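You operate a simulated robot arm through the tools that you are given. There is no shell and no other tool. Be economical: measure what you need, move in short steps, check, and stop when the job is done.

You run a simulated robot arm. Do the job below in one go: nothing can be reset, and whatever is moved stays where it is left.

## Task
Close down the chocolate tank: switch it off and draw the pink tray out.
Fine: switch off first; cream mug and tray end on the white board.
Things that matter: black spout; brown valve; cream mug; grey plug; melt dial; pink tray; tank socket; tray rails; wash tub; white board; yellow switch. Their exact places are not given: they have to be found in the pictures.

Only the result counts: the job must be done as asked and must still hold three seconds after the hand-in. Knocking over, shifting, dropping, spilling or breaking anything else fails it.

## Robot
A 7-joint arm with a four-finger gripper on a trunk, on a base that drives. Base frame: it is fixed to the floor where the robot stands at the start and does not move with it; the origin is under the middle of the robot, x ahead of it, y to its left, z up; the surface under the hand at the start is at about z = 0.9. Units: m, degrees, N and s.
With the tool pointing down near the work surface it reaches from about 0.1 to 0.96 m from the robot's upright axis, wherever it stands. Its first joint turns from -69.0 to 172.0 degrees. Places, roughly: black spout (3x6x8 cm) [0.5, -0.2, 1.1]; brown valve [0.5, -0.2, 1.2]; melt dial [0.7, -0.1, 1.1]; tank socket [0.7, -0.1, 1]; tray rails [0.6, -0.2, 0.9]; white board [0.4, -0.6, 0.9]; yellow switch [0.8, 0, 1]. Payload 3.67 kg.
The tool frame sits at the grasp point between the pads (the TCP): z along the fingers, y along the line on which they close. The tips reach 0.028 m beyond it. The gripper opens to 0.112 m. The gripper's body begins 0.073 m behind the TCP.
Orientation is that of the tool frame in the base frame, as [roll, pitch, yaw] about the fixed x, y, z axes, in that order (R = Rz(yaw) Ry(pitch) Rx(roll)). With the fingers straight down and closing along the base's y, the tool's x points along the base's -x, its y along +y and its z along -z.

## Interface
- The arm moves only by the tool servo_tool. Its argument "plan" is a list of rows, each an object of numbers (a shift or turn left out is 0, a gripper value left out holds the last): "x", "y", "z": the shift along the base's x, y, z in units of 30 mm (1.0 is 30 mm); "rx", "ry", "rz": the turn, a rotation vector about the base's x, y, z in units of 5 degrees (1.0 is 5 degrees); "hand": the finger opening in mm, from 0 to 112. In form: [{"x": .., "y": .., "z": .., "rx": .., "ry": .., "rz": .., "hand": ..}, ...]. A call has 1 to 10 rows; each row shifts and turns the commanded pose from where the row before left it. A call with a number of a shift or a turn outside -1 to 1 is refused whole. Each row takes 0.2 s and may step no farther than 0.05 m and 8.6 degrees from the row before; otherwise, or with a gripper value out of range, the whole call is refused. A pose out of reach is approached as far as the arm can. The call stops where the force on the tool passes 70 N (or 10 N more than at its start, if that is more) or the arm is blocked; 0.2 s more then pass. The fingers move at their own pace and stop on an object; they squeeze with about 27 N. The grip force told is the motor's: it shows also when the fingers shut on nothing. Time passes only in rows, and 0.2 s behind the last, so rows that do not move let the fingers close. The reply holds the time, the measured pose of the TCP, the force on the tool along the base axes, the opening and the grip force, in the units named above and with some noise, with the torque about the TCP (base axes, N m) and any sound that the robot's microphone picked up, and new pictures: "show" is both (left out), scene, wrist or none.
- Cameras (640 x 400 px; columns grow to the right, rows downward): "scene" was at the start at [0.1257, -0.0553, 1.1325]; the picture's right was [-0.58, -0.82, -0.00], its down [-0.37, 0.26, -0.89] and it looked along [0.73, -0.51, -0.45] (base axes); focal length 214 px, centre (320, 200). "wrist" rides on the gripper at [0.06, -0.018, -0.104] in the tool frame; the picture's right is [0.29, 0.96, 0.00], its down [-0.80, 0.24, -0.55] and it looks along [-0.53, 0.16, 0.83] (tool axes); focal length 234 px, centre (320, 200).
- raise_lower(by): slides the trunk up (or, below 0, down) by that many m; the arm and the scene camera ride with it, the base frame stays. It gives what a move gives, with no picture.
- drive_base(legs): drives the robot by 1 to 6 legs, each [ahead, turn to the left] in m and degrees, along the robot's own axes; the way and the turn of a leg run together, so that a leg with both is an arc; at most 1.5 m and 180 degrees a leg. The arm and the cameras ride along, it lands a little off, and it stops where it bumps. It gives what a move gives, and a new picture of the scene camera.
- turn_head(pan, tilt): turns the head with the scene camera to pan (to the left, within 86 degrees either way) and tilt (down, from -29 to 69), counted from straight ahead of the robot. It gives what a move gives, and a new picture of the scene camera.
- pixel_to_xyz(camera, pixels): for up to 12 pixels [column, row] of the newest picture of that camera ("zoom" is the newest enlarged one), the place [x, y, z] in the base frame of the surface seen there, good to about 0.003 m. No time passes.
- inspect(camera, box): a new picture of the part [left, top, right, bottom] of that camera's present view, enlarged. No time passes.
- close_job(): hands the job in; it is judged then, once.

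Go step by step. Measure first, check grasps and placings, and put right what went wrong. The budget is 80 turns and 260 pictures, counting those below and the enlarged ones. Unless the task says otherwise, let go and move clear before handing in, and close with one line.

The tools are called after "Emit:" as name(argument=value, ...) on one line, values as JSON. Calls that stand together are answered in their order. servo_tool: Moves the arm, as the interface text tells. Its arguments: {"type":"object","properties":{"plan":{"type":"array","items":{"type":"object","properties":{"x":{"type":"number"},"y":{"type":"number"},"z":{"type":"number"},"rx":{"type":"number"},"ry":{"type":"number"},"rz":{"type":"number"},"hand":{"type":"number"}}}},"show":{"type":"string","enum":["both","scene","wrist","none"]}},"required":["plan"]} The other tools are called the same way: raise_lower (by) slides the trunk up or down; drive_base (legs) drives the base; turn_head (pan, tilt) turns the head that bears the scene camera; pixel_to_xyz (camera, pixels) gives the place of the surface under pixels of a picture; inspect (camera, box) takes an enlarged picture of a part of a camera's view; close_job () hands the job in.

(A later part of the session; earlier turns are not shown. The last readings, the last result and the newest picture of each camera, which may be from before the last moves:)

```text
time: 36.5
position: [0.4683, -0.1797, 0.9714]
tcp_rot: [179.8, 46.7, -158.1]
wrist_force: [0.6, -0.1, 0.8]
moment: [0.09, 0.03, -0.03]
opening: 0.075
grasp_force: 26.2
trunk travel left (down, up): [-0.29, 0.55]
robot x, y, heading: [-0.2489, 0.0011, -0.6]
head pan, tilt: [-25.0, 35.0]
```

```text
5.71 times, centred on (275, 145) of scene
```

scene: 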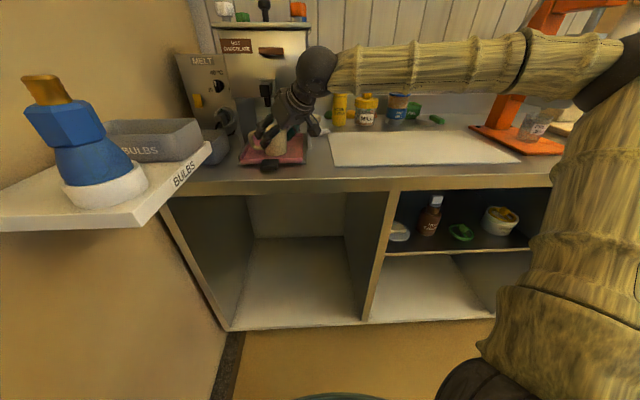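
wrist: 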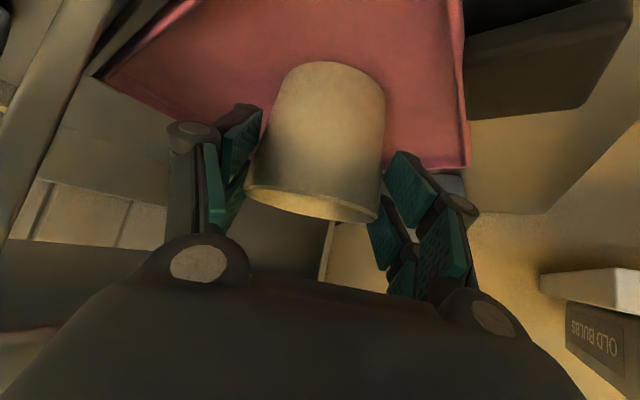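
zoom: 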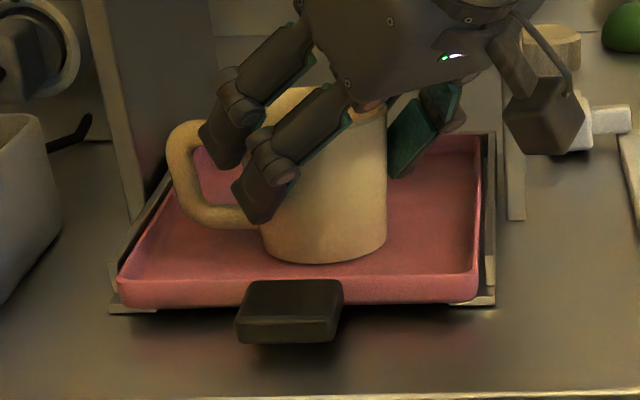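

The fingers slid up without lifting the mug (bottom still z 0.912). The upper prong was blocked by the handle. I'll open, back off, and retry from further to the right (20° more yaw), so the handle lies between the fingertips.

Emit:
servo_tool(plan=[{"hand": 112}, {}, {"x": -0.5, "y": -0.202}, {"x": -0.5, "y": -0.202}, {"x": -0.5, "y": -0.202}, {"x": -0.5, "y": -0.202}, {"x": -0.5, "y": -0.202}, {"x": -0.5, "y": -0.202}, {"x": -0.5, "y": -0.202}, {"x": -0.5, "y": -0.202}], show="none")

Emit:
servo_tool(plan=[{"rz": 1, "y": -0.6, "z": 0.5}, {"rz": 1, "y": -0.6, "z": 0.5}, {"rz": 1, "y": -0.6}, {"rz": 1, "y": -0.6}, {}])

Emit:
inspect(camera="scene", box=[220, 80, 380, 210])

```text
time: 38.7
position: [0.3479, -0.2292, 0.9705]
tcp_rot: [179.6, 46.6, -158.1]
wrist_force: [-0.3, -0.5, 0.2]
moment: [0.03, -0.06, 0.0]
opening: 0.112
grasp_force: 0.0
trunk travel left (down, up): [-0.29, 0.55]
robot x, y, heading: [-0.2552, -0.0013, -0.1]
head pan, tilt: [-25.0, 35.0]
```

```text
time: 39.9
position: [0.3509, -0.2999, 1.0007]
tcp_rot: [179.6, 46.5, -138.1]
wrist_force: [0.7, -0.2, -0.6]
moment: [0.02, -0.01, 0.04]
opening: 0.1117
grasp_force: 0.1
trunk travel left (down, up): [-0.29, 0.55]
robot x, y, heading: [-0.2513, 0.0038, -0.2]
head pan, tilt: [-25.0, 35.0]
```

scene: 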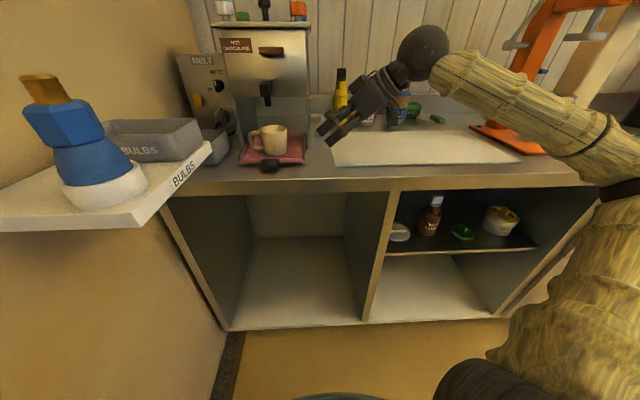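
wrist: 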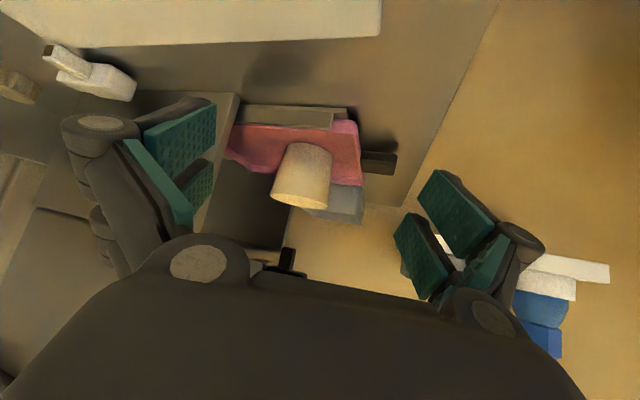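

```text
3.08 times, centred on (300, 145) of scene
```

zoom: 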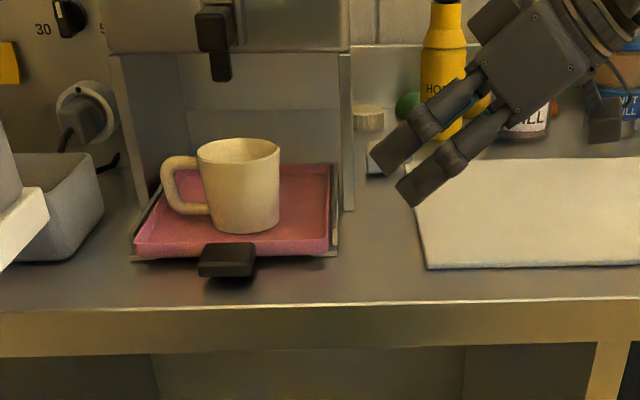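

The mug stands upright, nudged slightly right. I'll re-measure it.

Emit:
pixel_to_xyz(camera="zoom", pixels=[[199, 155], [279, 152], [238, 140], [240, 168], [166, 170], [175, 205], [208, 200], [270, 200], [245, 232], [195, 212], [345, 160], [342, 215]])

```text
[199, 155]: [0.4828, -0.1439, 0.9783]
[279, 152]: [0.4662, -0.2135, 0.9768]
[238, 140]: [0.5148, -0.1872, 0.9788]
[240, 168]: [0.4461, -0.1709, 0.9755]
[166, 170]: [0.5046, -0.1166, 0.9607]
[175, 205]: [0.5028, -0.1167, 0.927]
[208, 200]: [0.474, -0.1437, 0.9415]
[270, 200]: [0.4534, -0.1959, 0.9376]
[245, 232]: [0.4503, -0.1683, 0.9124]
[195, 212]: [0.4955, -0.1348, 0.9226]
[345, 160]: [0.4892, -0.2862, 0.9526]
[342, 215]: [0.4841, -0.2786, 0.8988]
```

Centre is now (0.478,-0.179) with the handle toward 68°. I'll narrow to 95 mm to clear the right post, go to the pre-grasp, then advance along 42°.

Emit:
servo_tool(plan=[{"x": 0.6, "y": 0.63, "z": -0.65, "hand": 95}, {"x": 0.57, "y": 0.63, "z": -0.65}, {"x": 0.5, "y": 0.45}, {"x": 0.5, "y": 0.45}, {}])

Emit:
inspect(camera="scene", box=[220, 80, 380, 210])

```text
time: 41.1
position: [0.4135, -0.236, 0.9607]
tcp_rot: [179.6, 46.6, -138.1]
wrist_force: [-0.3, 0.7, 0.6]
moment: [0.02, -0.01, 0.02]
opening: 0.095
grasp_force: 0.1
trunk travel left (down, up): [-0.29, 0.55]
robot x, y, heading: [-0.2511, -0.002, 0.0]
head pan, tilt: [-25.0, 35.0]
```

scene: 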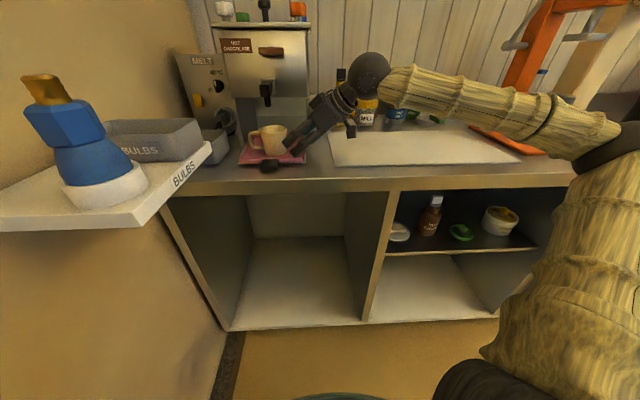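
wrist: 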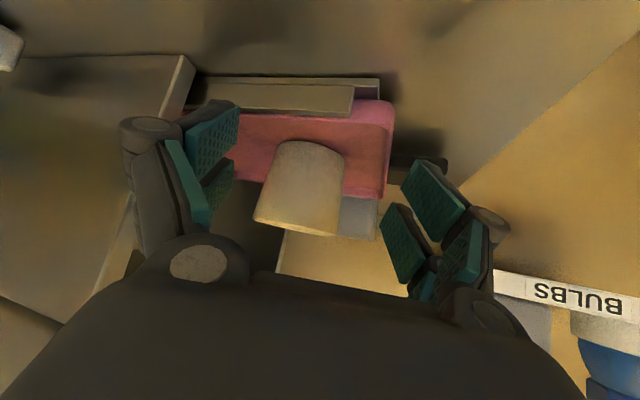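

```text
3.08 times, centred on (300, 145) of scene
```

zoom: 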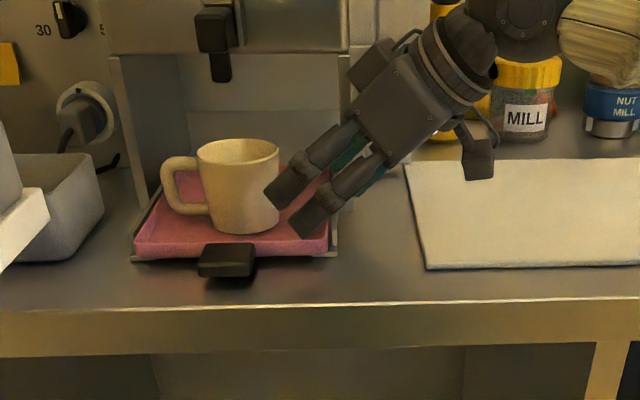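

It's aligned: mug column ~305, finger midpoint ~312. Advancing the last 8 cm.

Emit:
servo_tool(plan=[{"x": 0.42, "y": 0.37}, {"x": 0.42, "y": 0.37}, {"x": 0.42, "y": 0.37, "z": -0.1}, {"x": 0.42, "y": 0.37, "z": -0.1}, {"x": 0.4, "y": 0.35, "z": -0.1}, {}])

Emit:
inspect(camera="scene", box=[240, 90, 330, 180])

```text
time: 42.5
position: [0.4777, -0.1806, 0.9536]
tcp_rot: [179.6, 46.6, -138.1]
wrist_force: [-0.3, -0.5, -0.3]
moment: [0.01, -0.01, -0.01]
opening: 0.0949
grasp_force: 0.0
trunk travel left (down, up): [-0.29, 0.55]
robot x, y, heading: [-0.25, 0.001, -0.2]
head pan, tilt: [-25.0, 35.0]
```

scene: 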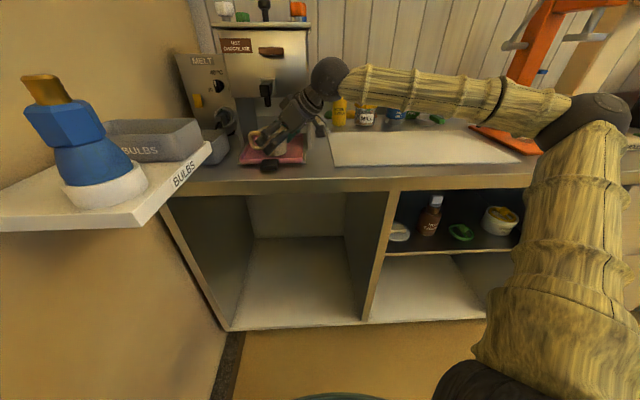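
wrist: 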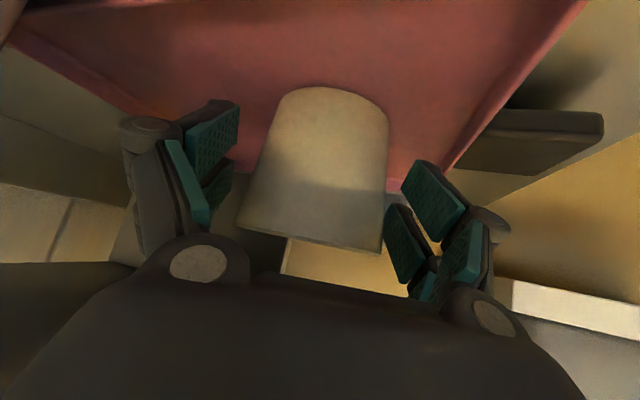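

```text
4.44 times, centred on (285, 135) of scene
```

zoom: 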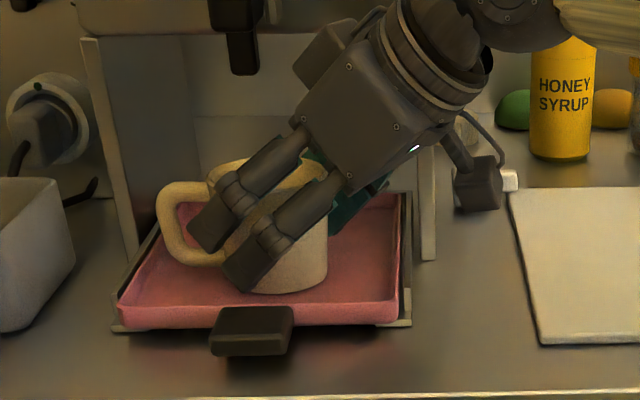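

Well centred, with the handle beyond the tips. Closing.

Emit:
servo_tool(plan=[{"hand": 0}, {}, {}, {}], show="wrist")

Emit:
servo_tool(plan=[{"z": 0.2}, {"z": 0.3}, {}], show="wrist")

Emit:
inspect(camera="scene", box=[240, 90, 330, 180])

```text
time: 43.5
position: [0.476, -0.1818, 0.9537]
tcp_rot: [179.7, 46.6, -138.1]
wrist_force: [0.1, 0.5, 1.6]
moment: [0.11, -0.03, 0.01]
opening: 0.0755
grasp_force: 26.9
trunk travel left (down, up): [-0.29, 0.55]
robot x, y, heading: [-0.249, 0.0002, -0.1]
head pan, tilt: [-25.0, 35.0]
```

wrist: 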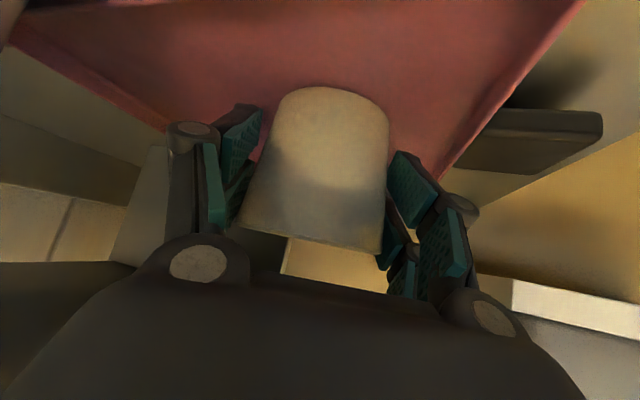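

```text
time: 44.3
position: [0.4774, -0.1812, 0.9674]
tcp_rot: [179.6, 46.5, -138.1]
wrist_force: [0.2, -0.6, -2.4]
moment: [-0.07, 0.03, 0.0]
opening: 0.0752
grasp_force: 26.9
trunk travel left (down, up): [-0.29, 0.55]
robot x, y, heading: [-0.2505, 0.0031, -0.2]
head pan, tilt: [-25.0, 35.0]
```

wrist: 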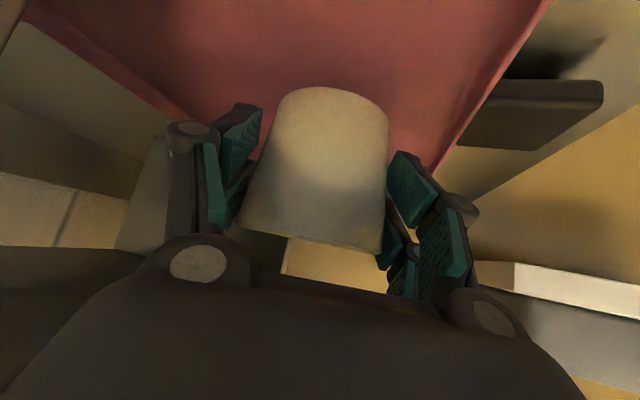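

```text
4.44 times, centred on (285, 135) of scene
```

zoom: 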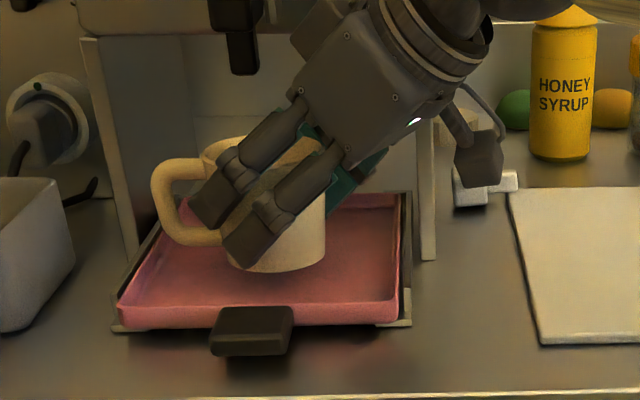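

Lifted: the mug bottom is clear of the tray and fixed between the pads. I'll measure the board's corners to pick the places.

Emit:
pixel_to_xyz(camera="scene", pixels=[[331, 138], [336, 165], [516, 161], [488, 130], [420, 130], [420, 164], [335, 185], [440, 181], [470, 125], [325, 122]])

Emit:
inspect(camera="scene", box=[300, 90, 560, 200])

```text
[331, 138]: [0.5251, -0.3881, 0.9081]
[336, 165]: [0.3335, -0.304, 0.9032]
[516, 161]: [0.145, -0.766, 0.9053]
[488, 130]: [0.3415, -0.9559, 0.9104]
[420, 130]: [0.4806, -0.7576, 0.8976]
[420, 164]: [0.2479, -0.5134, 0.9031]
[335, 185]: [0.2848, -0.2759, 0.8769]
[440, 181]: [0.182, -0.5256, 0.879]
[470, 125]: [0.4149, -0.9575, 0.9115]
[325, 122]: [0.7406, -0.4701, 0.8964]
```

```text
2.46 times, centred on (430, 145) of scene
```

zoom: 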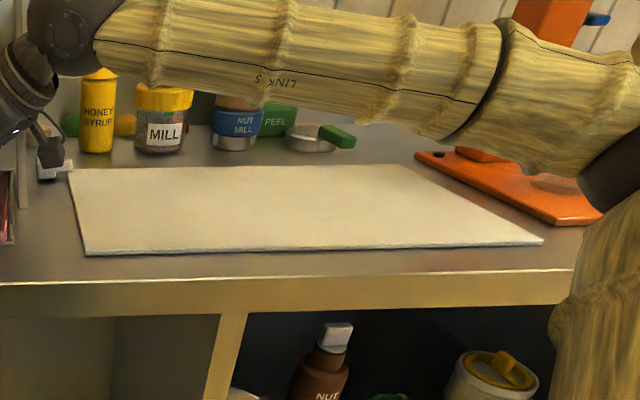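

The board runs from front-left (0.335,-0.305) about 0.50 m right and 0.26 m deep. The mug goes to about (0.30,-0.72), leaving the left for the tray. I'll back out from under the spout first.

Emit:
servo_tool(plan=[{"z": 0.3}, {"x": -0.3, "y": -0.27}, {"x": -0.45, "y": -0.4}, {"x": -0.5, "y": -0.45}, {"x": -0.5, "y": -0.45}, {"x": -0.5, "y": -0.45}, {"x": -0.5, "y": -0.45}, {"x": -0.4, "y": -0.36, "z": 0.4}, {"z": 0.8}, {"z": 0.6}])

Emit:
servo_tool(plan=[{"x": -0.1, "y": -0.6, "rz": -1}, {"x": -0.16, "y": -0.86, "rz": -1}, {"x": -0.16, "y": -0.86, "rz": -1}, {"x": -0.16, "y": -0.86, "rz": -1}, {"x": -0.16, "y": -0.86, "rz": -1}, {"x": -0.16, "y": -0.86, "rz": -1}, {"x": -0.16, "y": -0.86, "rz": -1}, {"x": -0.16, "y": -0.86, "rz": -1}, {"x": -0.16, "y": -0.8, "rz": -1}, {"x": -0.16, "y": -0.6, "rz": -1}])

```text
time: 46.5
position: [0.3821, -0.2657, 1.0293]
tcp_rot: [179.7, 46.5, -138.2]
wrist_force: [-0.4, -0.5, -2.5]
moment: [-0.05, 0.04, 0.01]
opening: 0.0755
grasp_force: 27.4
trunk travel left (down, up): [-0.29, 0.55]
robot x, y, heading: [-0.2473, -0.0013, -0.3]
head pan, tilt: [-25.0, 35.0]
```

scene: 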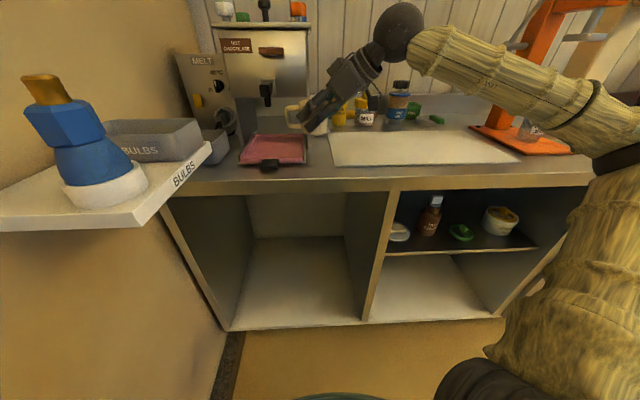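
wrist: 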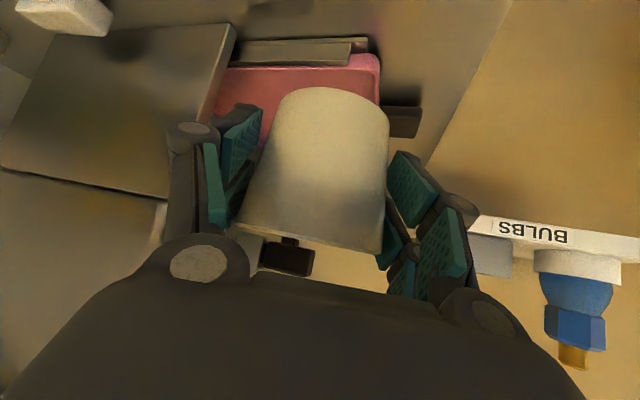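

```text
time: 48.7
position: [0.3358, -0.5071, 1.0317]
tcp_rot: [179.6, 46.6, 171.8]
wrist_force: [-0.4, 0.2, -2.5]
moment: [0.01, 0.04, 0.02]
opening: 0.0751
grasp_force: 27.6
trunk travel left (down, up): [-0.29, 0.55]
robot x, y, heading: [-0.2509, -0.0, -0.4]
head pan, tilt: [-25.0, 35.0]
```

scene: 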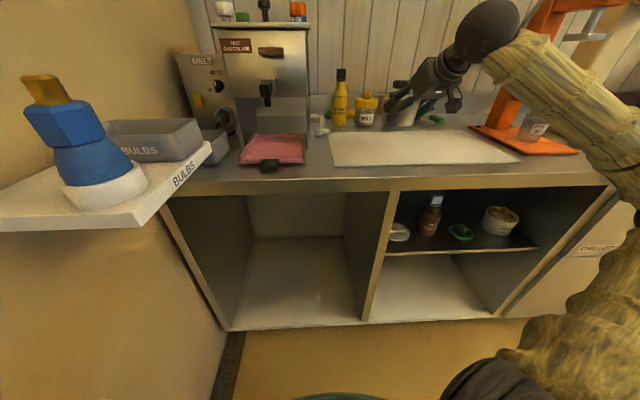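
wrist: 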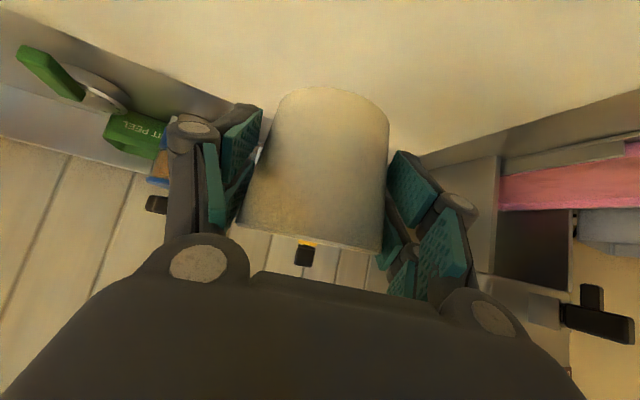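

The mug is stable and over the board. Continuing to the right end, with the head following.

Emit:
servo_tool(plan=[{"x": -0.13, "y": -0.6, "rz": -1}, {"x": -0.13, "y": -0.8, "rz": -1}, {"x": -0.13, "y": -0.85, "rz": -1}, {"x": -0.13, "y": -0.85, "rz": -1}, {"x": -0.13, "y": -0.85, "rz": -1}, {"x": -0.13, "y": -0.85, "rz": -1}, {"x": -0.13, "y": -0.85}, {"x": -0.13, "y": -0.8}, {}], show="none")

Emit:
turn_head(pan=-50, tilt=25)

Emit:
inspect(camera="scene", box=[200, 80, 460, 260])

```text
time: 50.7
position: [0.3054, -0.7031, 1.0279]
tcp_rot: [179.4, 46.5, 141.7]
wrist_force: [-0.7, -1.6, -1.5]
moment: [0.01, 0.05, -0.05]
opening: 0.0749
grasp_force: 27.3
trunk travel left (down, up): [-0.29, 0.55]
robot x, y, heading: [-0.2537, 0.0031, -0.4]
head pan, tilt: [-25.0, 35.0]
```

```text
time: 51.6
position: [0.3045, -0.6991, 1.0306]
tcp_rot: [179.7, 46.6, 141.8]
wrist_force: [-0.4, -0.5, -2.8]
moment: [0.02, 0.01, 0.04]
opening: 0.075
grasp_force: 27.2
trunk travel left (down, up): [-0.29, 0.55]
robot x, y, heading: [-0.2509, -0.0011, -0.2]
head pan, tilt: [-50.0, 25.0]
```

scene: 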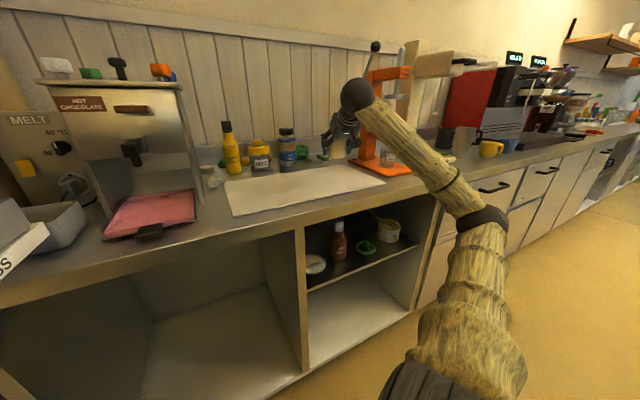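

```text
2.22 times, centred on (330, 170) of scene
```

zoom: 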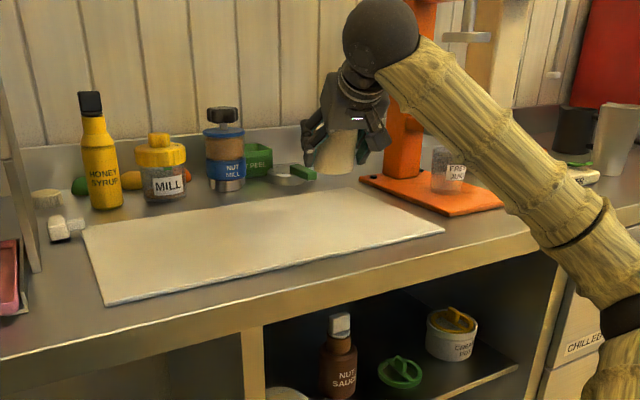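

The mug hangs over the board's right end region. I'll verify the board corners from this view before lowering.

Emit:
pixel_to_xyz(camera="zoom", pixels=[[360, 190], [438, 230], [86, 230], [107, 300], [345, 205], [350, 170], [340, 140], [375, 195], [270, 260], [420, 190]])

```text
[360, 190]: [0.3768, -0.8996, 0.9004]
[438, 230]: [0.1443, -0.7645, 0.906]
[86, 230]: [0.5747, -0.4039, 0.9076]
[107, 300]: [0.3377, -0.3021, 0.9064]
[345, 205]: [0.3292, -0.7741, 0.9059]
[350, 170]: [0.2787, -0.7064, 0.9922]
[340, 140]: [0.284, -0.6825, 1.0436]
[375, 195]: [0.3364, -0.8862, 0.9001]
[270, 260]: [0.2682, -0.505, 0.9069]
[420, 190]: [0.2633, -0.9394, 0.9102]
```

The mug is over the board interior. Lowering, with small final steps.

Emit:
servo_tool(plan=[{"z": -0.7}, {"z": -0.8}, {"z": -0.6}, {"z": -0.3}, {"z": -0.1}, {"z": -0.1}, {"z": -0.1}], show="wrist")

Emit:
inspect(camera="scene", box=[290, 110, 430, 210])

```text
time: 53.2
position: [0.3043, -0.6994, 0.9508]
tcp_rot: [179.8, 46.6, 141.9]
wrist_force: [0.6, -0.5, 0.0]
moment: [0.02, -0.02, -0.02]
opening: 0.0751
grasp_force: 26.6
trunk travel left (down, up): [-0.29, 0.55]
robot x, y, heading: [-0.2531, -0.001, -0.2]
head pan, tilt: [-50.0, 25.0]
```

wrist: 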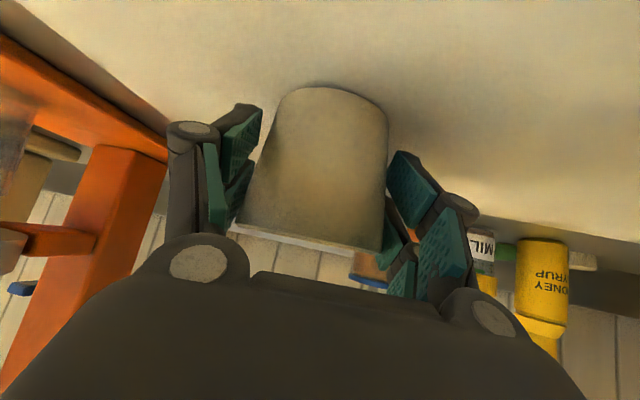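

```text
4.00 times, centred on (360, 160) of scene
```

zoom: 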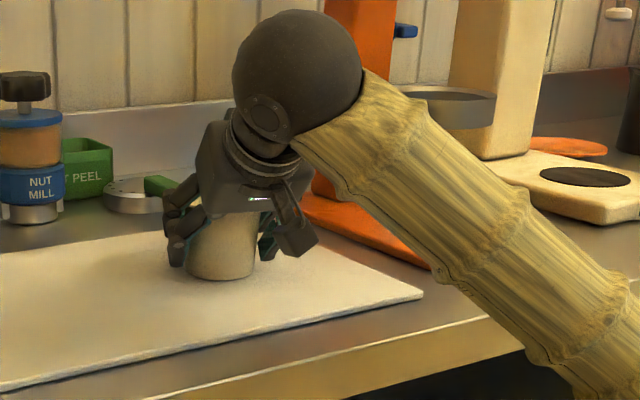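

The tool force went from -2.5 N to 0, so the mug's weight is on the board. I'll press 1–2 mm more, open, and back straight out.

Emit:
servo_tool(plan=[{"z": -0.05}, {"hand": 100}, {}, {}], show="wrist")

Emit:
servo_tool(plan=[{"x": -0.3, "y": 0.235, "z": 0.05}, {"x": -0.5, "y": 0.39}, {"x": -0.5, "y": 0.39}, {"x": -0.5, "y": 0.39}, {"x": -0.5, "y": 0.39}, {"x": -0.5, "y": 0.39, "z": 0.3}, {"x": -0.5, "y": 0.39, "z": 1}, {"z": 1}, {"z": 1}, {}])

Emit:
inspect(camera="scene", box=[290, 110, 430, 210])

```text
time: 54.2
position: [0.3052, -0.6996, 0.9484]
tcp_rot: [179.7, 46.6, 142.0]
wrist_force: [-0.1, -0.2, 0.2]
moment: [0.03, 0.01, 0.03]
opening: 0.0999
grasp_force: 0.0
trunk travel left (down, up): [-0.29, 0.55]
robot x, y, heading: [-0.2529, 0.0004, -0.2]
head pan, tilt: [-50.0, 25.0]
```

wrist: 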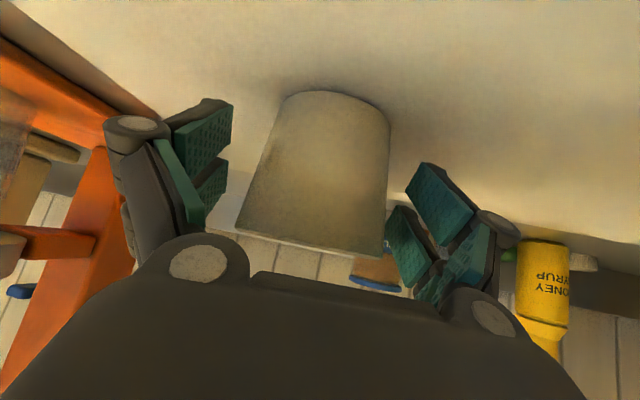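

```text
time: 56.4
position: [0.205, -0.6241, 1.0483]
tcp_rot: [179.5, 46.5, 141.8]
wrist_force: [-0.2, -0.5, 0.6]
moment: [0.01, 0.06, 0.04]
opening: 0.1001
grasp_force: 0.3
trunk travel left (down, up): [-0.29, 0.55]
robot x, y, heading: [-0.2508, 0.0011, 0.0]
head pan, tilt: [-50.0, 25.0]
```

scene: 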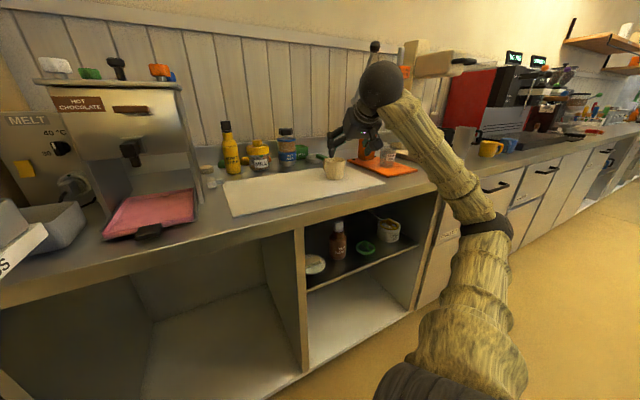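
wrist: 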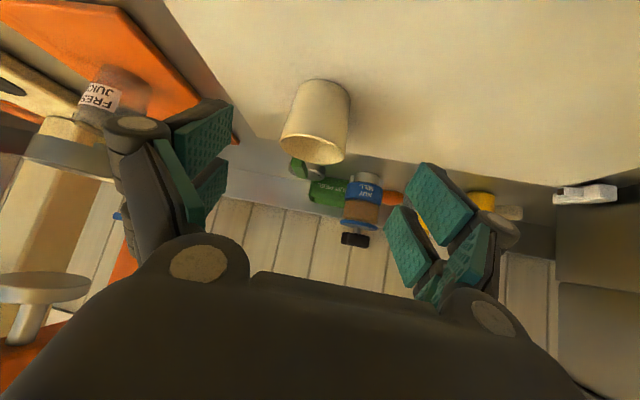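

```text
4.00 times, centred on (360, 160) of scene
```

zoom: 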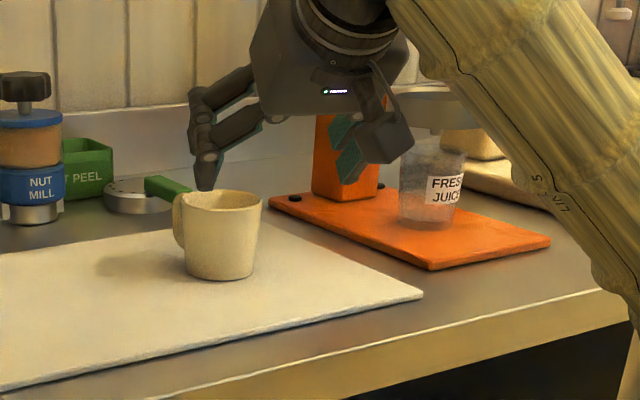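

The mug stands upright on the board. Next the tray handle at about (0.393,-0.141,0.92): I'll re-aim the tool along the tank's axis with less tilt and hover above it.

Emit:
servo_tool(plan=[{"x": 0.1, "y": 0.9, "z": 0.5, "rz": 0.3}, {"x": 0.2, "y": 0.95, "z": 0.5, "rz": 0.3}, {"x": 0.2, "y": 0.95, "rz": 0.3}, {"x": 0.2, "y": 0.95, "rz": 0.3}, {"x": 0.2, "y": 0.95, "rz": 0.3}, {"x": 0.2, "y": 0.95, "rz": 0.3}, {"x": 0.2, "y": 0.95, "rz": 0.3}, {"x": 0.2, "y": 0.95, "rz": 0.3}, {"x": 0.2, "y": 0.95, "rz": 0.3}, {"x": 0.2, "y": 0.95, "rz": 0.3}], show="none")

Emit:
servo_tool(plan=[{"x": 0.5, "y": 0.9, "rx": 0.3, "ry": 0.7}, {"x": 0.5, "y": 0.9, "rx": 0.3, "ry": 0.7}, {"x": 0.5, "y": 0.9, "rx": 0.3, "ry": 0.7}, {"x": 0.5, "y": 0.9, "rx": 0.3, "ry": 0.7}, {"x": 0.5, "y": 0.9, "rx": 0.3, "ry": 0.7}, {"x": 0.5, "y": 0.9, "rx": 0.3, "ry": 0.7}, {"x": 0.5, "y": 0.9, "rx": 0.3, "ry": 0.7}, {}], show="none")

Emit:
turn_head(pan=-30, tilt=32)

Emit:
inspect(camera="scene", box=[230, 90, 390, 200])

```text
time: 58.6
position: [0.2634, -0.3427, 1.0758]
tcp_rot: [179.6, 46.6, 157.0]
wrist_force: [-0.6, 0.5, -0.5]
moment: [-0.01, 0.0, 0.0]
opening: 0.1001
grasp_force: 0.0
out of reach, approached as far as the arm can: row 1
trunk travel left (down, up): [-0.29, 0.55]
robot x, y, heading: [-0.2518, 0.0026, -0.3]
head pan, tilt: [-50.0, 25.0]
```

```text
time: 60.4
position: [0.3683, -0.1542, 1.0747]
tcp_rot: [179.5, 19.9, 156.9]
wrist_force: [-0.4, -0.4, -0.5]
moment: [0.02, 0.04, -0.02]
opening: 0.1
grasp_force: 0.1
trunk travel left (down, up): [-0.29, 0.55]
robot x, y, heading: [-0.251, -0.0008, -0.4]
head pan, tilt: [-50.0, 25.0]
```

```text
time: 61.2
position: [0.3684, -0.1543, 1.076]
tcp_rot: [179.6, 19.9, 156.9]
wrist_force: [-1.3, -0.5, 0.5]
moment: [0.0, -0.01, 0.03]
opening: 0.1
grasp_force: 0.1
trunk travel left (down, up): [-0.29, 0.55]
robot x, y, heading: [-0.2488, 0.0008, -0.3]
head pan, tilt: [-30.0, 32.0]
```

scene: 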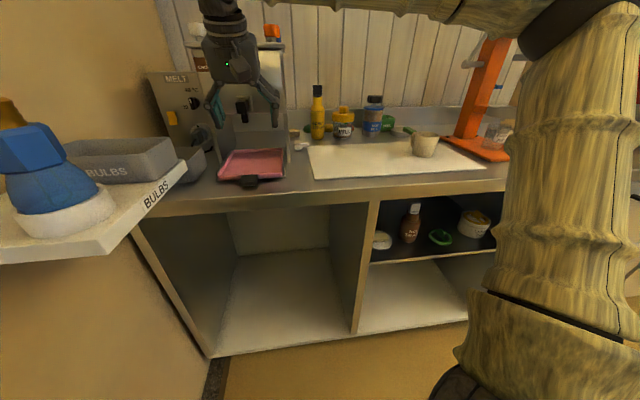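

```text
3.64 times, centred on (310, 145) of scene
```

zoom: 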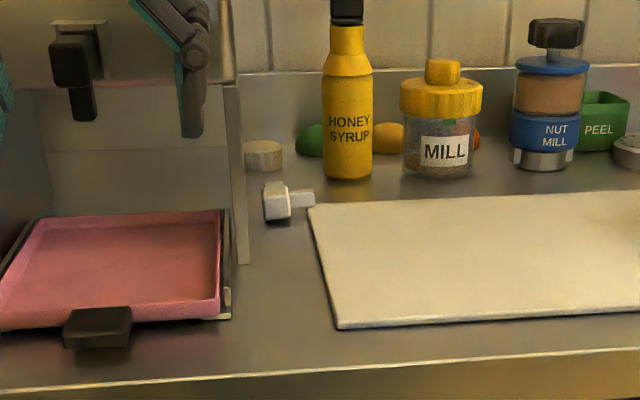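

I'll zoom on the tray and its handle for exact geometry.

Emit:
inspect(camera="scene", box=[205, 130, 305, 200])

Emit:
servo_tool(plan=[{}], show="wrist")

```text
5.71 times, centred on (255, 165) of scene
```

zoom: 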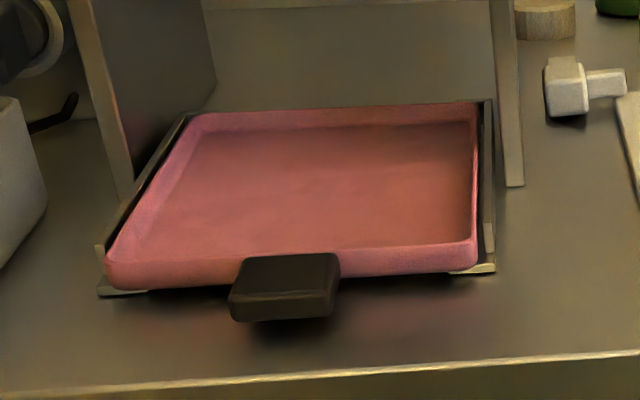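

```text
time: 61.6
position: [0.3691, -0.1534, 1.0755]
tcp_rot: [179.6, 19.8, 157.0]
wrist_force: [0.0, -0.7, -0.3]
moment: [-0.02, -0.02, 0.02]
opening: 0.1
grasp_force: 0.0
trunk travel left (down, up): [-0.29, 0.55]
robot x, y, heading: [-0.25, -0.0003, -0.1]
head pan, tilt: [-30.0, 32.0]
```

wrist: 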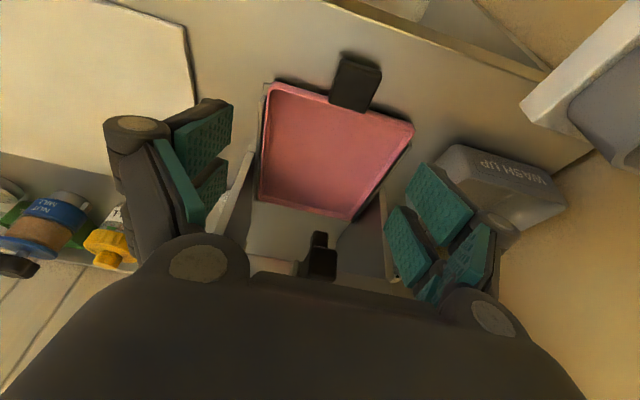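

Emit:
pixel_to_xyz(camera="zoom", pixels=[[250, 260], [332, 258], [236, 300], [325, 296], [285, 278], [235, 315], [325, 315], [280, 318], [112, 270], [472, 258], [195, 122], [472, 110]])

Emit:
pixel_to_xyz(camera="wrist", pixels=[[342, 60], [378, 70], [332, 98], [364, 106], [356, 82], [270, 90], [410, 125], [262, 195], [352, 215], [335, 150], [460, 30]])

```text
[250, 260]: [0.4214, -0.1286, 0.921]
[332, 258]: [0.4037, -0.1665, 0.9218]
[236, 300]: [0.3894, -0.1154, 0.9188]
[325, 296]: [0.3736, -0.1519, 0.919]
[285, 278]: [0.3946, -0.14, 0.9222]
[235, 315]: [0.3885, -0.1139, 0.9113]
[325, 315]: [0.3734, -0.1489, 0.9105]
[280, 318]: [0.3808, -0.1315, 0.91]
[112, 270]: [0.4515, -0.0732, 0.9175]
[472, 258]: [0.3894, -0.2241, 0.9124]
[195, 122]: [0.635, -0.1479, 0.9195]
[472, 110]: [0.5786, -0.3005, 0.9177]
```

```text
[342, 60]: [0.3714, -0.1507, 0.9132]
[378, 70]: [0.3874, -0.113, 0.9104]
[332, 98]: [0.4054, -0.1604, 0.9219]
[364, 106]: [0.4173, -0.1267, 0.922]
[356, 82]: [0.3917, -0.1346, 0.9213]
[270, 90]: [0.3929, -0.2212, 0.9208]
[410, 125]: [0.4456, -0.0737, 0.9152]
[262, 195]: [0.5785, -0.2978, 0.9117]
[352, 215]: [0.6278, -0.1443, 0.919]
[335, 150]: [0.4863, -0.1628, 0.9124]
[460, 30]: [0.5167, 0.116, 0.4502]
```

The handle is 41 mm wide, 13 mm thick (z 0.909–0.922), centred (0.397,-0.141). I'll descend over it, closing across its width.

Emit:
servo_tool(plan=[{"x": 0.38, "y": 0.25, "z": -0.7, "hand": 75}, {"x": 0.38, "y": 0.25, "z": -0.9}, {"z": -0.9}, {"z": -0.9}, {"z": -0.7}, {"z": -0.4}, {"z": -0.2}])

Emit:
inspect(camera="scene", box=[205, 130, 305, 200])

```text
time: 63.2
position: [0.3912, -0.1381, 0.9355]
tcp_rot: [179.6, 20.0, 156.8]
wrist_force: [-1.6, 0.3, 6.2]
moment: [-0.21, -0.11, -0.03]
opening: 0.0752
grasp_force: 1.1
trunk travel left (down, up): [-0.29, 0.55]
robot x, y, heading: [-0.2504, 0.0001, -0.1]
head pan, tilt: [-30.0, 32.0]
```

scene: 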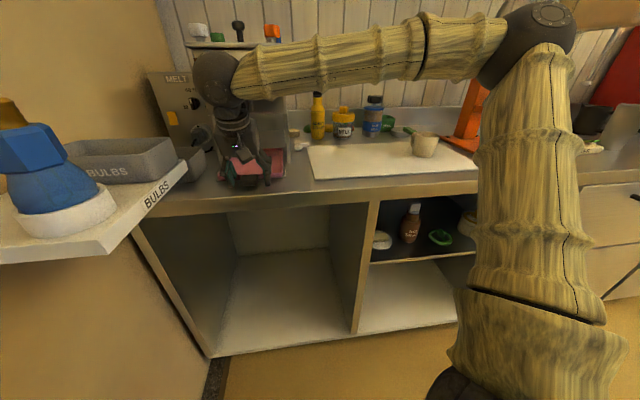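
wrist: 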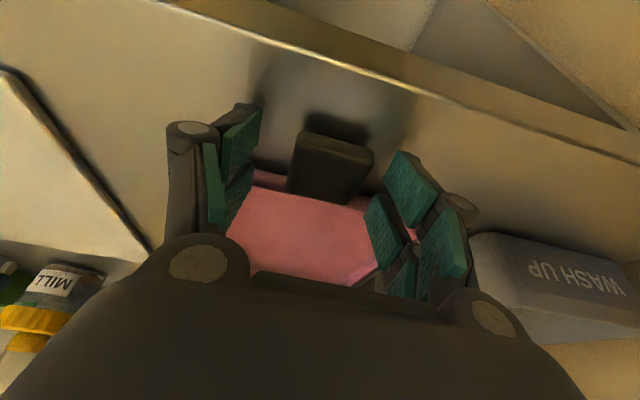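

```text
5.71 times, centred on (255, 165) of scene
```

zoom: 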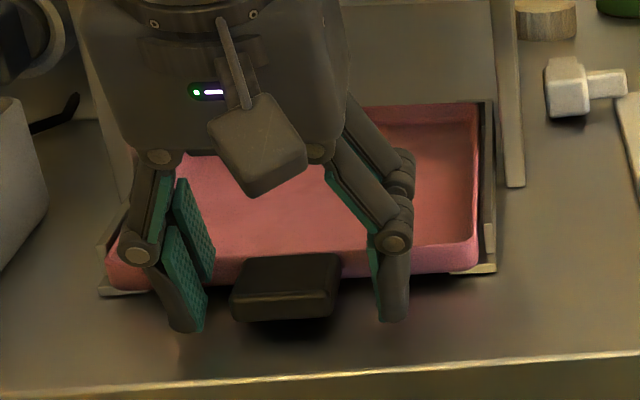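

There's a light 6 N contact upward, likely a prong brushing the tray rim. I'll lift 3 mm, back off 7 mm toward the handle's front, and then close.

Emit:
servo_tool(plan=[{"z": 0.15}, {"x": -0.22, "y": 0.09}, {"z": -0.05}, {}], show="none")

Emit:
servo_tool(plan=[{"hand": 0}, {}, {}, {}], show="wrist")

Emit:
inspect(camera="scene", box=[205, 130, 305, 200])

```text
time: 64.2
position: [0.3845, -0.1355, 0.9366]
tcp_rot: [179.7, 20.0, 156.9]
wrist_force: [-0.2, -0.3, -0.1]
moment: [-0.01, 0.02, -0.04]
opening: 0.0751
grasp_force: 0.1
trunk travel left (down, up): [-0.29, 0.55]
robot x, y, heading: [-0.2533, 0.0034, -0.4]
head pan, tilt: [-30.0, 32.0]
```

```text
time: 65.2
position: [0.3857, -0.136, 0.9371]
tcp_rot: [179.5, 20.0, 156.9]
wrist_force: [7.9, 6.7, 3.7]
moment: [-0.23, -0.11, 0.83]
opening: 0.044
grasp_force: 27.2
trunk travel left (down, up): [-0.29, 0.55]
robot x, y, heading: [-0.2522, 0.0033, 0.0]
head pan, tilt: [-30.0, 32.0]
```

wrist: 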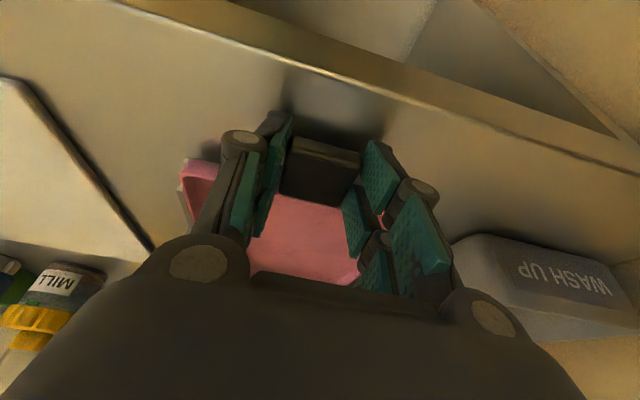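

```text
5.71 times, centred on (255, 165) of scene
```

zoom: 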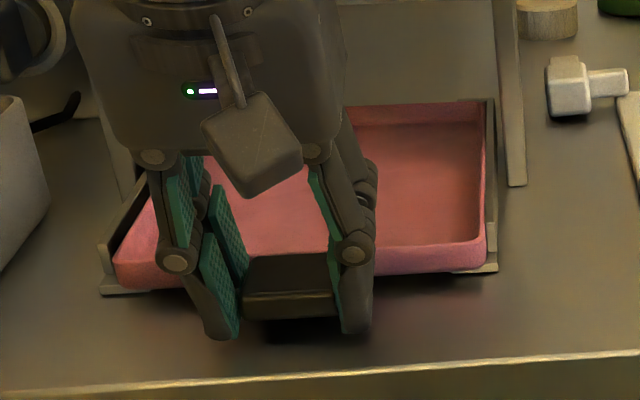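

Gripped the handle (44 mm, 27 N), with some side load against the right rail. I'll relieve it by 3 mm leftward and start drawing straight out.

Emit:
servo_tool(plan=[{"x": 0.04, "y": 0.1}, {"x": -0.15, "y": 0.063}, {"x": -0.3, "y": 0.127}, {"x": -0.4, "y": 0.17}, {}], show="wrist")

Emit:
inspect(camera="scene", box=[205, 130, 305, 200])

```text
time: 66.4
position: [0.3598, -0.1221, 0.9371]
tcp_rot: [179.6, 19.8, 156.9]
wrist_force: [-0.4, 0.5, 0.3]
moment: [-0.12, 0.11, -0.07]
opening: 0.0438
grasp_force: 26.7
trunk travel left (down, up): [-0.29, 0.55]
robot x, y, heading: [-0.2479, -0.0025, -0.1]
head pan, tilt: [-30.0, 32.0]
```

wrist: 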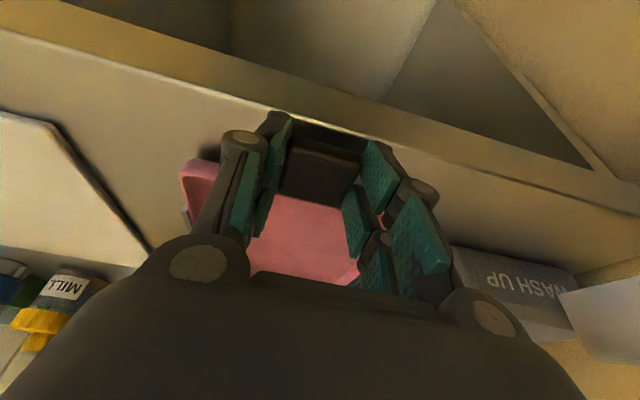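

```text
5.71 times, centred on (255, 165) of scene
```

zoom: 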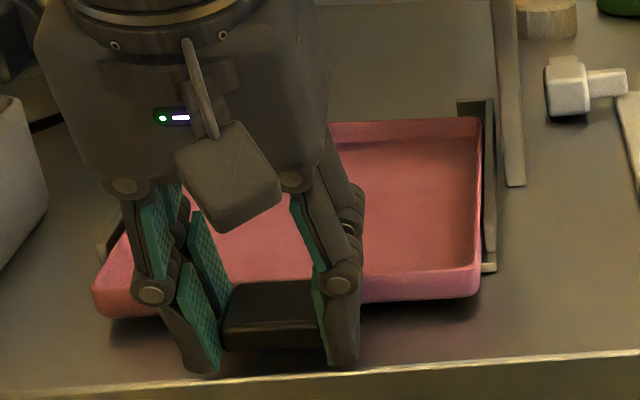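

The tray slides freely (drawn 27 mm). Before continuing I'll check how near the left shelf edge is.

Emit:
pixel_to_xyz(camera="scene", pixels=[[185, 170], [170, 190], [150, 210], [130, 240], [122, 256], [186, 162], [176, 150], [105, 180], [180, 192], [228, 205], [290, 200]])

```text
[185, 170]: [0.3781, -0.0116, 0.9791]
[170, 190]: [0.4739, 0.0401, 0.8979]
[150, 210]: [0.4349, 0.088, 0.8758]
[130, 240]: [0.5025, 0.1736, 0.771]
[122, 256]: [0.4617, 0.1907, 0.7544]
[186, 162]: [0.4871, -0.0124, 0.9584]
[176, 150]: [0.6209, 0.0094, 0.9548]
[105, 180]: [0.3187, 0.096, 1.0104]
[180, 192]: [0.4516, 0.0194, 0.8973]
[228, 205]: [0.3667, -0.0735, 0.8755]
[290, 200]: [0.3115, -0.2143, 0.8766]
```

Shelf edge lies 11 cm left of the handle line, so hand and tray clear it. I'll draw out another 9 cm.

Emit:
servo_tool(plan=[{"x": -0.45, "y": 0.19}, {"x": -0.55, "y": 0.23}, {"x": -0.55, "y": 0.23}, {"x": -0.55, "y": 0.23}, {"x": -0.55, "y": 0.23}, {"x": -0.3, "y": 0.127}, {}], show="wrist")

Emit:
inspect(camera="scene", box=[175, 110, 335, 230])

```text
time: 68.0
position: [0.2708, -0.0852, 0.937]
tcp_rot: [179.6, 19.8, 157.0]
wrist_force: [0.5, -0.4, 0.3]
moment: [0.06, 0.21, 0.01]
opening: 0.0438
grasp_force: 26.5
trunk travel left (down, up): [-0.29, 0.55]
robot x, y, heading: [-0.2509, 0.0008, -0.1]
head pan, tilt: [-30.0, 32.0]
```

wrist: 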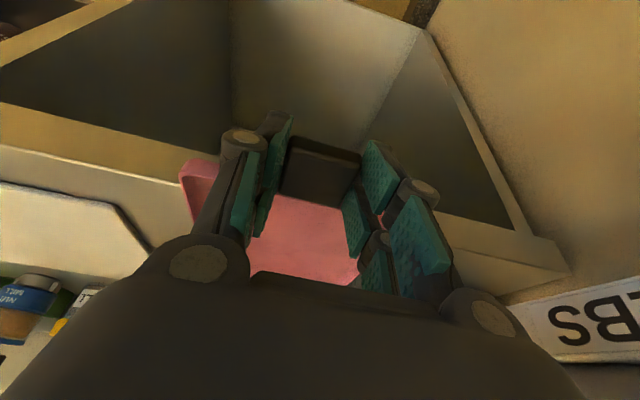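

```text
3.33 times, centred on (255, 170) of scene
```

zoom: 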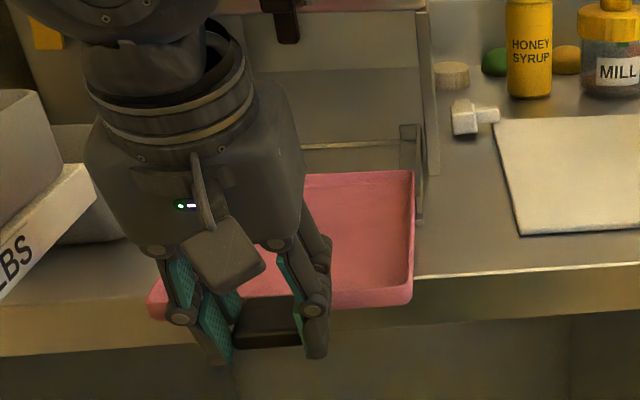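

The tray is drawn about 12 cm, past the right post. I'll test-lift 2 cm.

Emit:
servo_tool(plan=[{"z": 0.2}, {"z": 0.25}, {"z": 0.25}, {}], show="wrist")

Emit:
inspect(camera="scene", box=[175, 110, 335, 230])

```text
time: 69.0
position: [0.2705, -0.0873, 0.9592]
tcp_rot: [179.5, 20.0, 157.0]
wrist_force: [0.7, 0.6, -1.9]
moment: [0.11, 0.2, 0.03]
opening: 0.0439
grasp_force: 27.0
trunk travel left (down, up): [-0.29, 0.55]
robot x, y, heading: [-0.2497, 0.0029, -0.2]
head pan, tilt: [-30.0, 32.0]
```

wrist: 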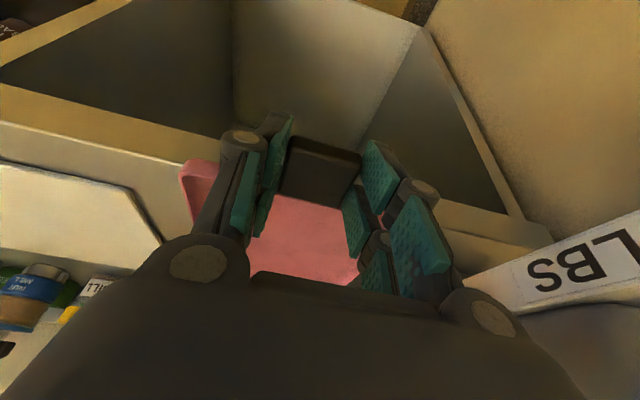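

```text
3.33 times, centred on (255, 170) of scene
```

zoom: 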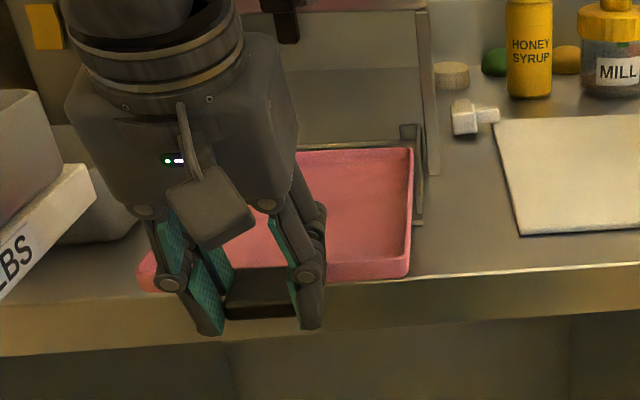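

The whole tray weighs about 2 N and seems to have risen. I'll check its rear rim for sag.

Emit:
pixel_to_xyz(camera="zoom", pixels=[[408, 151], [330, 155], [403, 272], [370, 200], [412, 160], [418, 215]])

```text
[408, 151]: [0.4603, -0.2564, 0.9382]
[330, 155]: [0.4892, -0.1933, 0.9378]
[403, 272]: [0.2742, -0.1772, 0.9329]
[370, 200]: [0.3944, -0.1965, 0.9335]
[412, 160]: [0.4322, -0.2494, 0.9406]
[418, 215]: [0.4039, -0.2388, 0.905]
```

No sag; the rim is level at z≈0.94. I'll raise it, clear the post, and carry it right along the counter's line over the board.

Emit:
servo_tool(plan=[{"z": 0.6}, {"z": 0.6}, {"x": -0.3, "y": 0.127, "z": 0.2}, {"x": -0.4, "y": 0.17}, {"x": -0.2, "y": -0.46}, {"x": -0.3, "y": -0.72}, {"x": -0.35, "y": -0.83}, {"x": -0.35, "y": -0.83}, {"x": -0.35, "y": -0.83}, {}], show="wrist")

Emit:
inspect(camera="scene", box=[175, 90, 415, 250])

```text
time: 71.2
position: [0.2043, -0.1861, 1.0004]
tcp_rot: [179.7, 19.9, 156.9]
wrist_force: [-1.3, -0.3, -1.7]
moment: [0.07, 0.17, 0.01]
opening: 0.0438
grasp_force: 26.8
trunk travel left (down, up): [-0.29, 0.55]
robot x, y, heading: [-0.2526, 0.0004, -0.0]
head pan, tilt: [-30.0, 32.0]
```

wrist: 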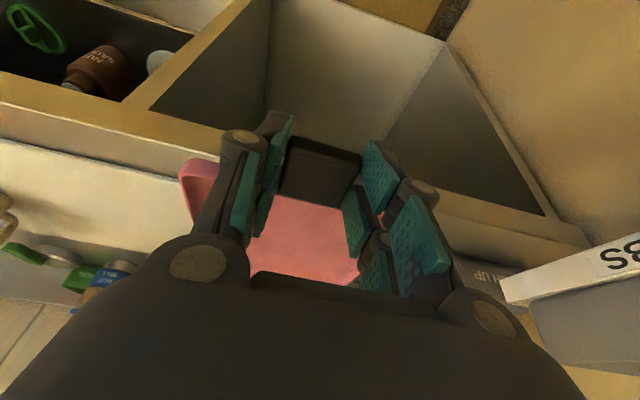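

```text
2.50 times, centred on (295, 170) of scene
```

zoom: 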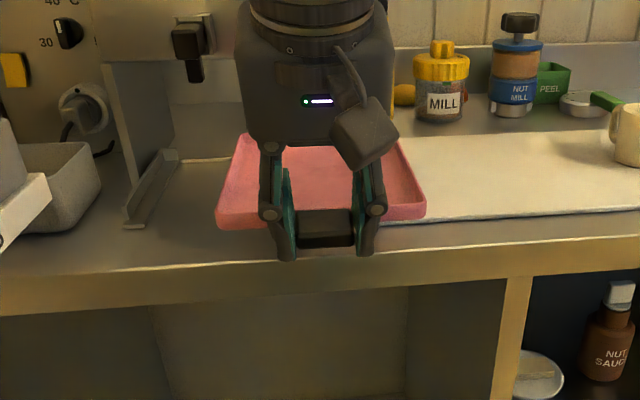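

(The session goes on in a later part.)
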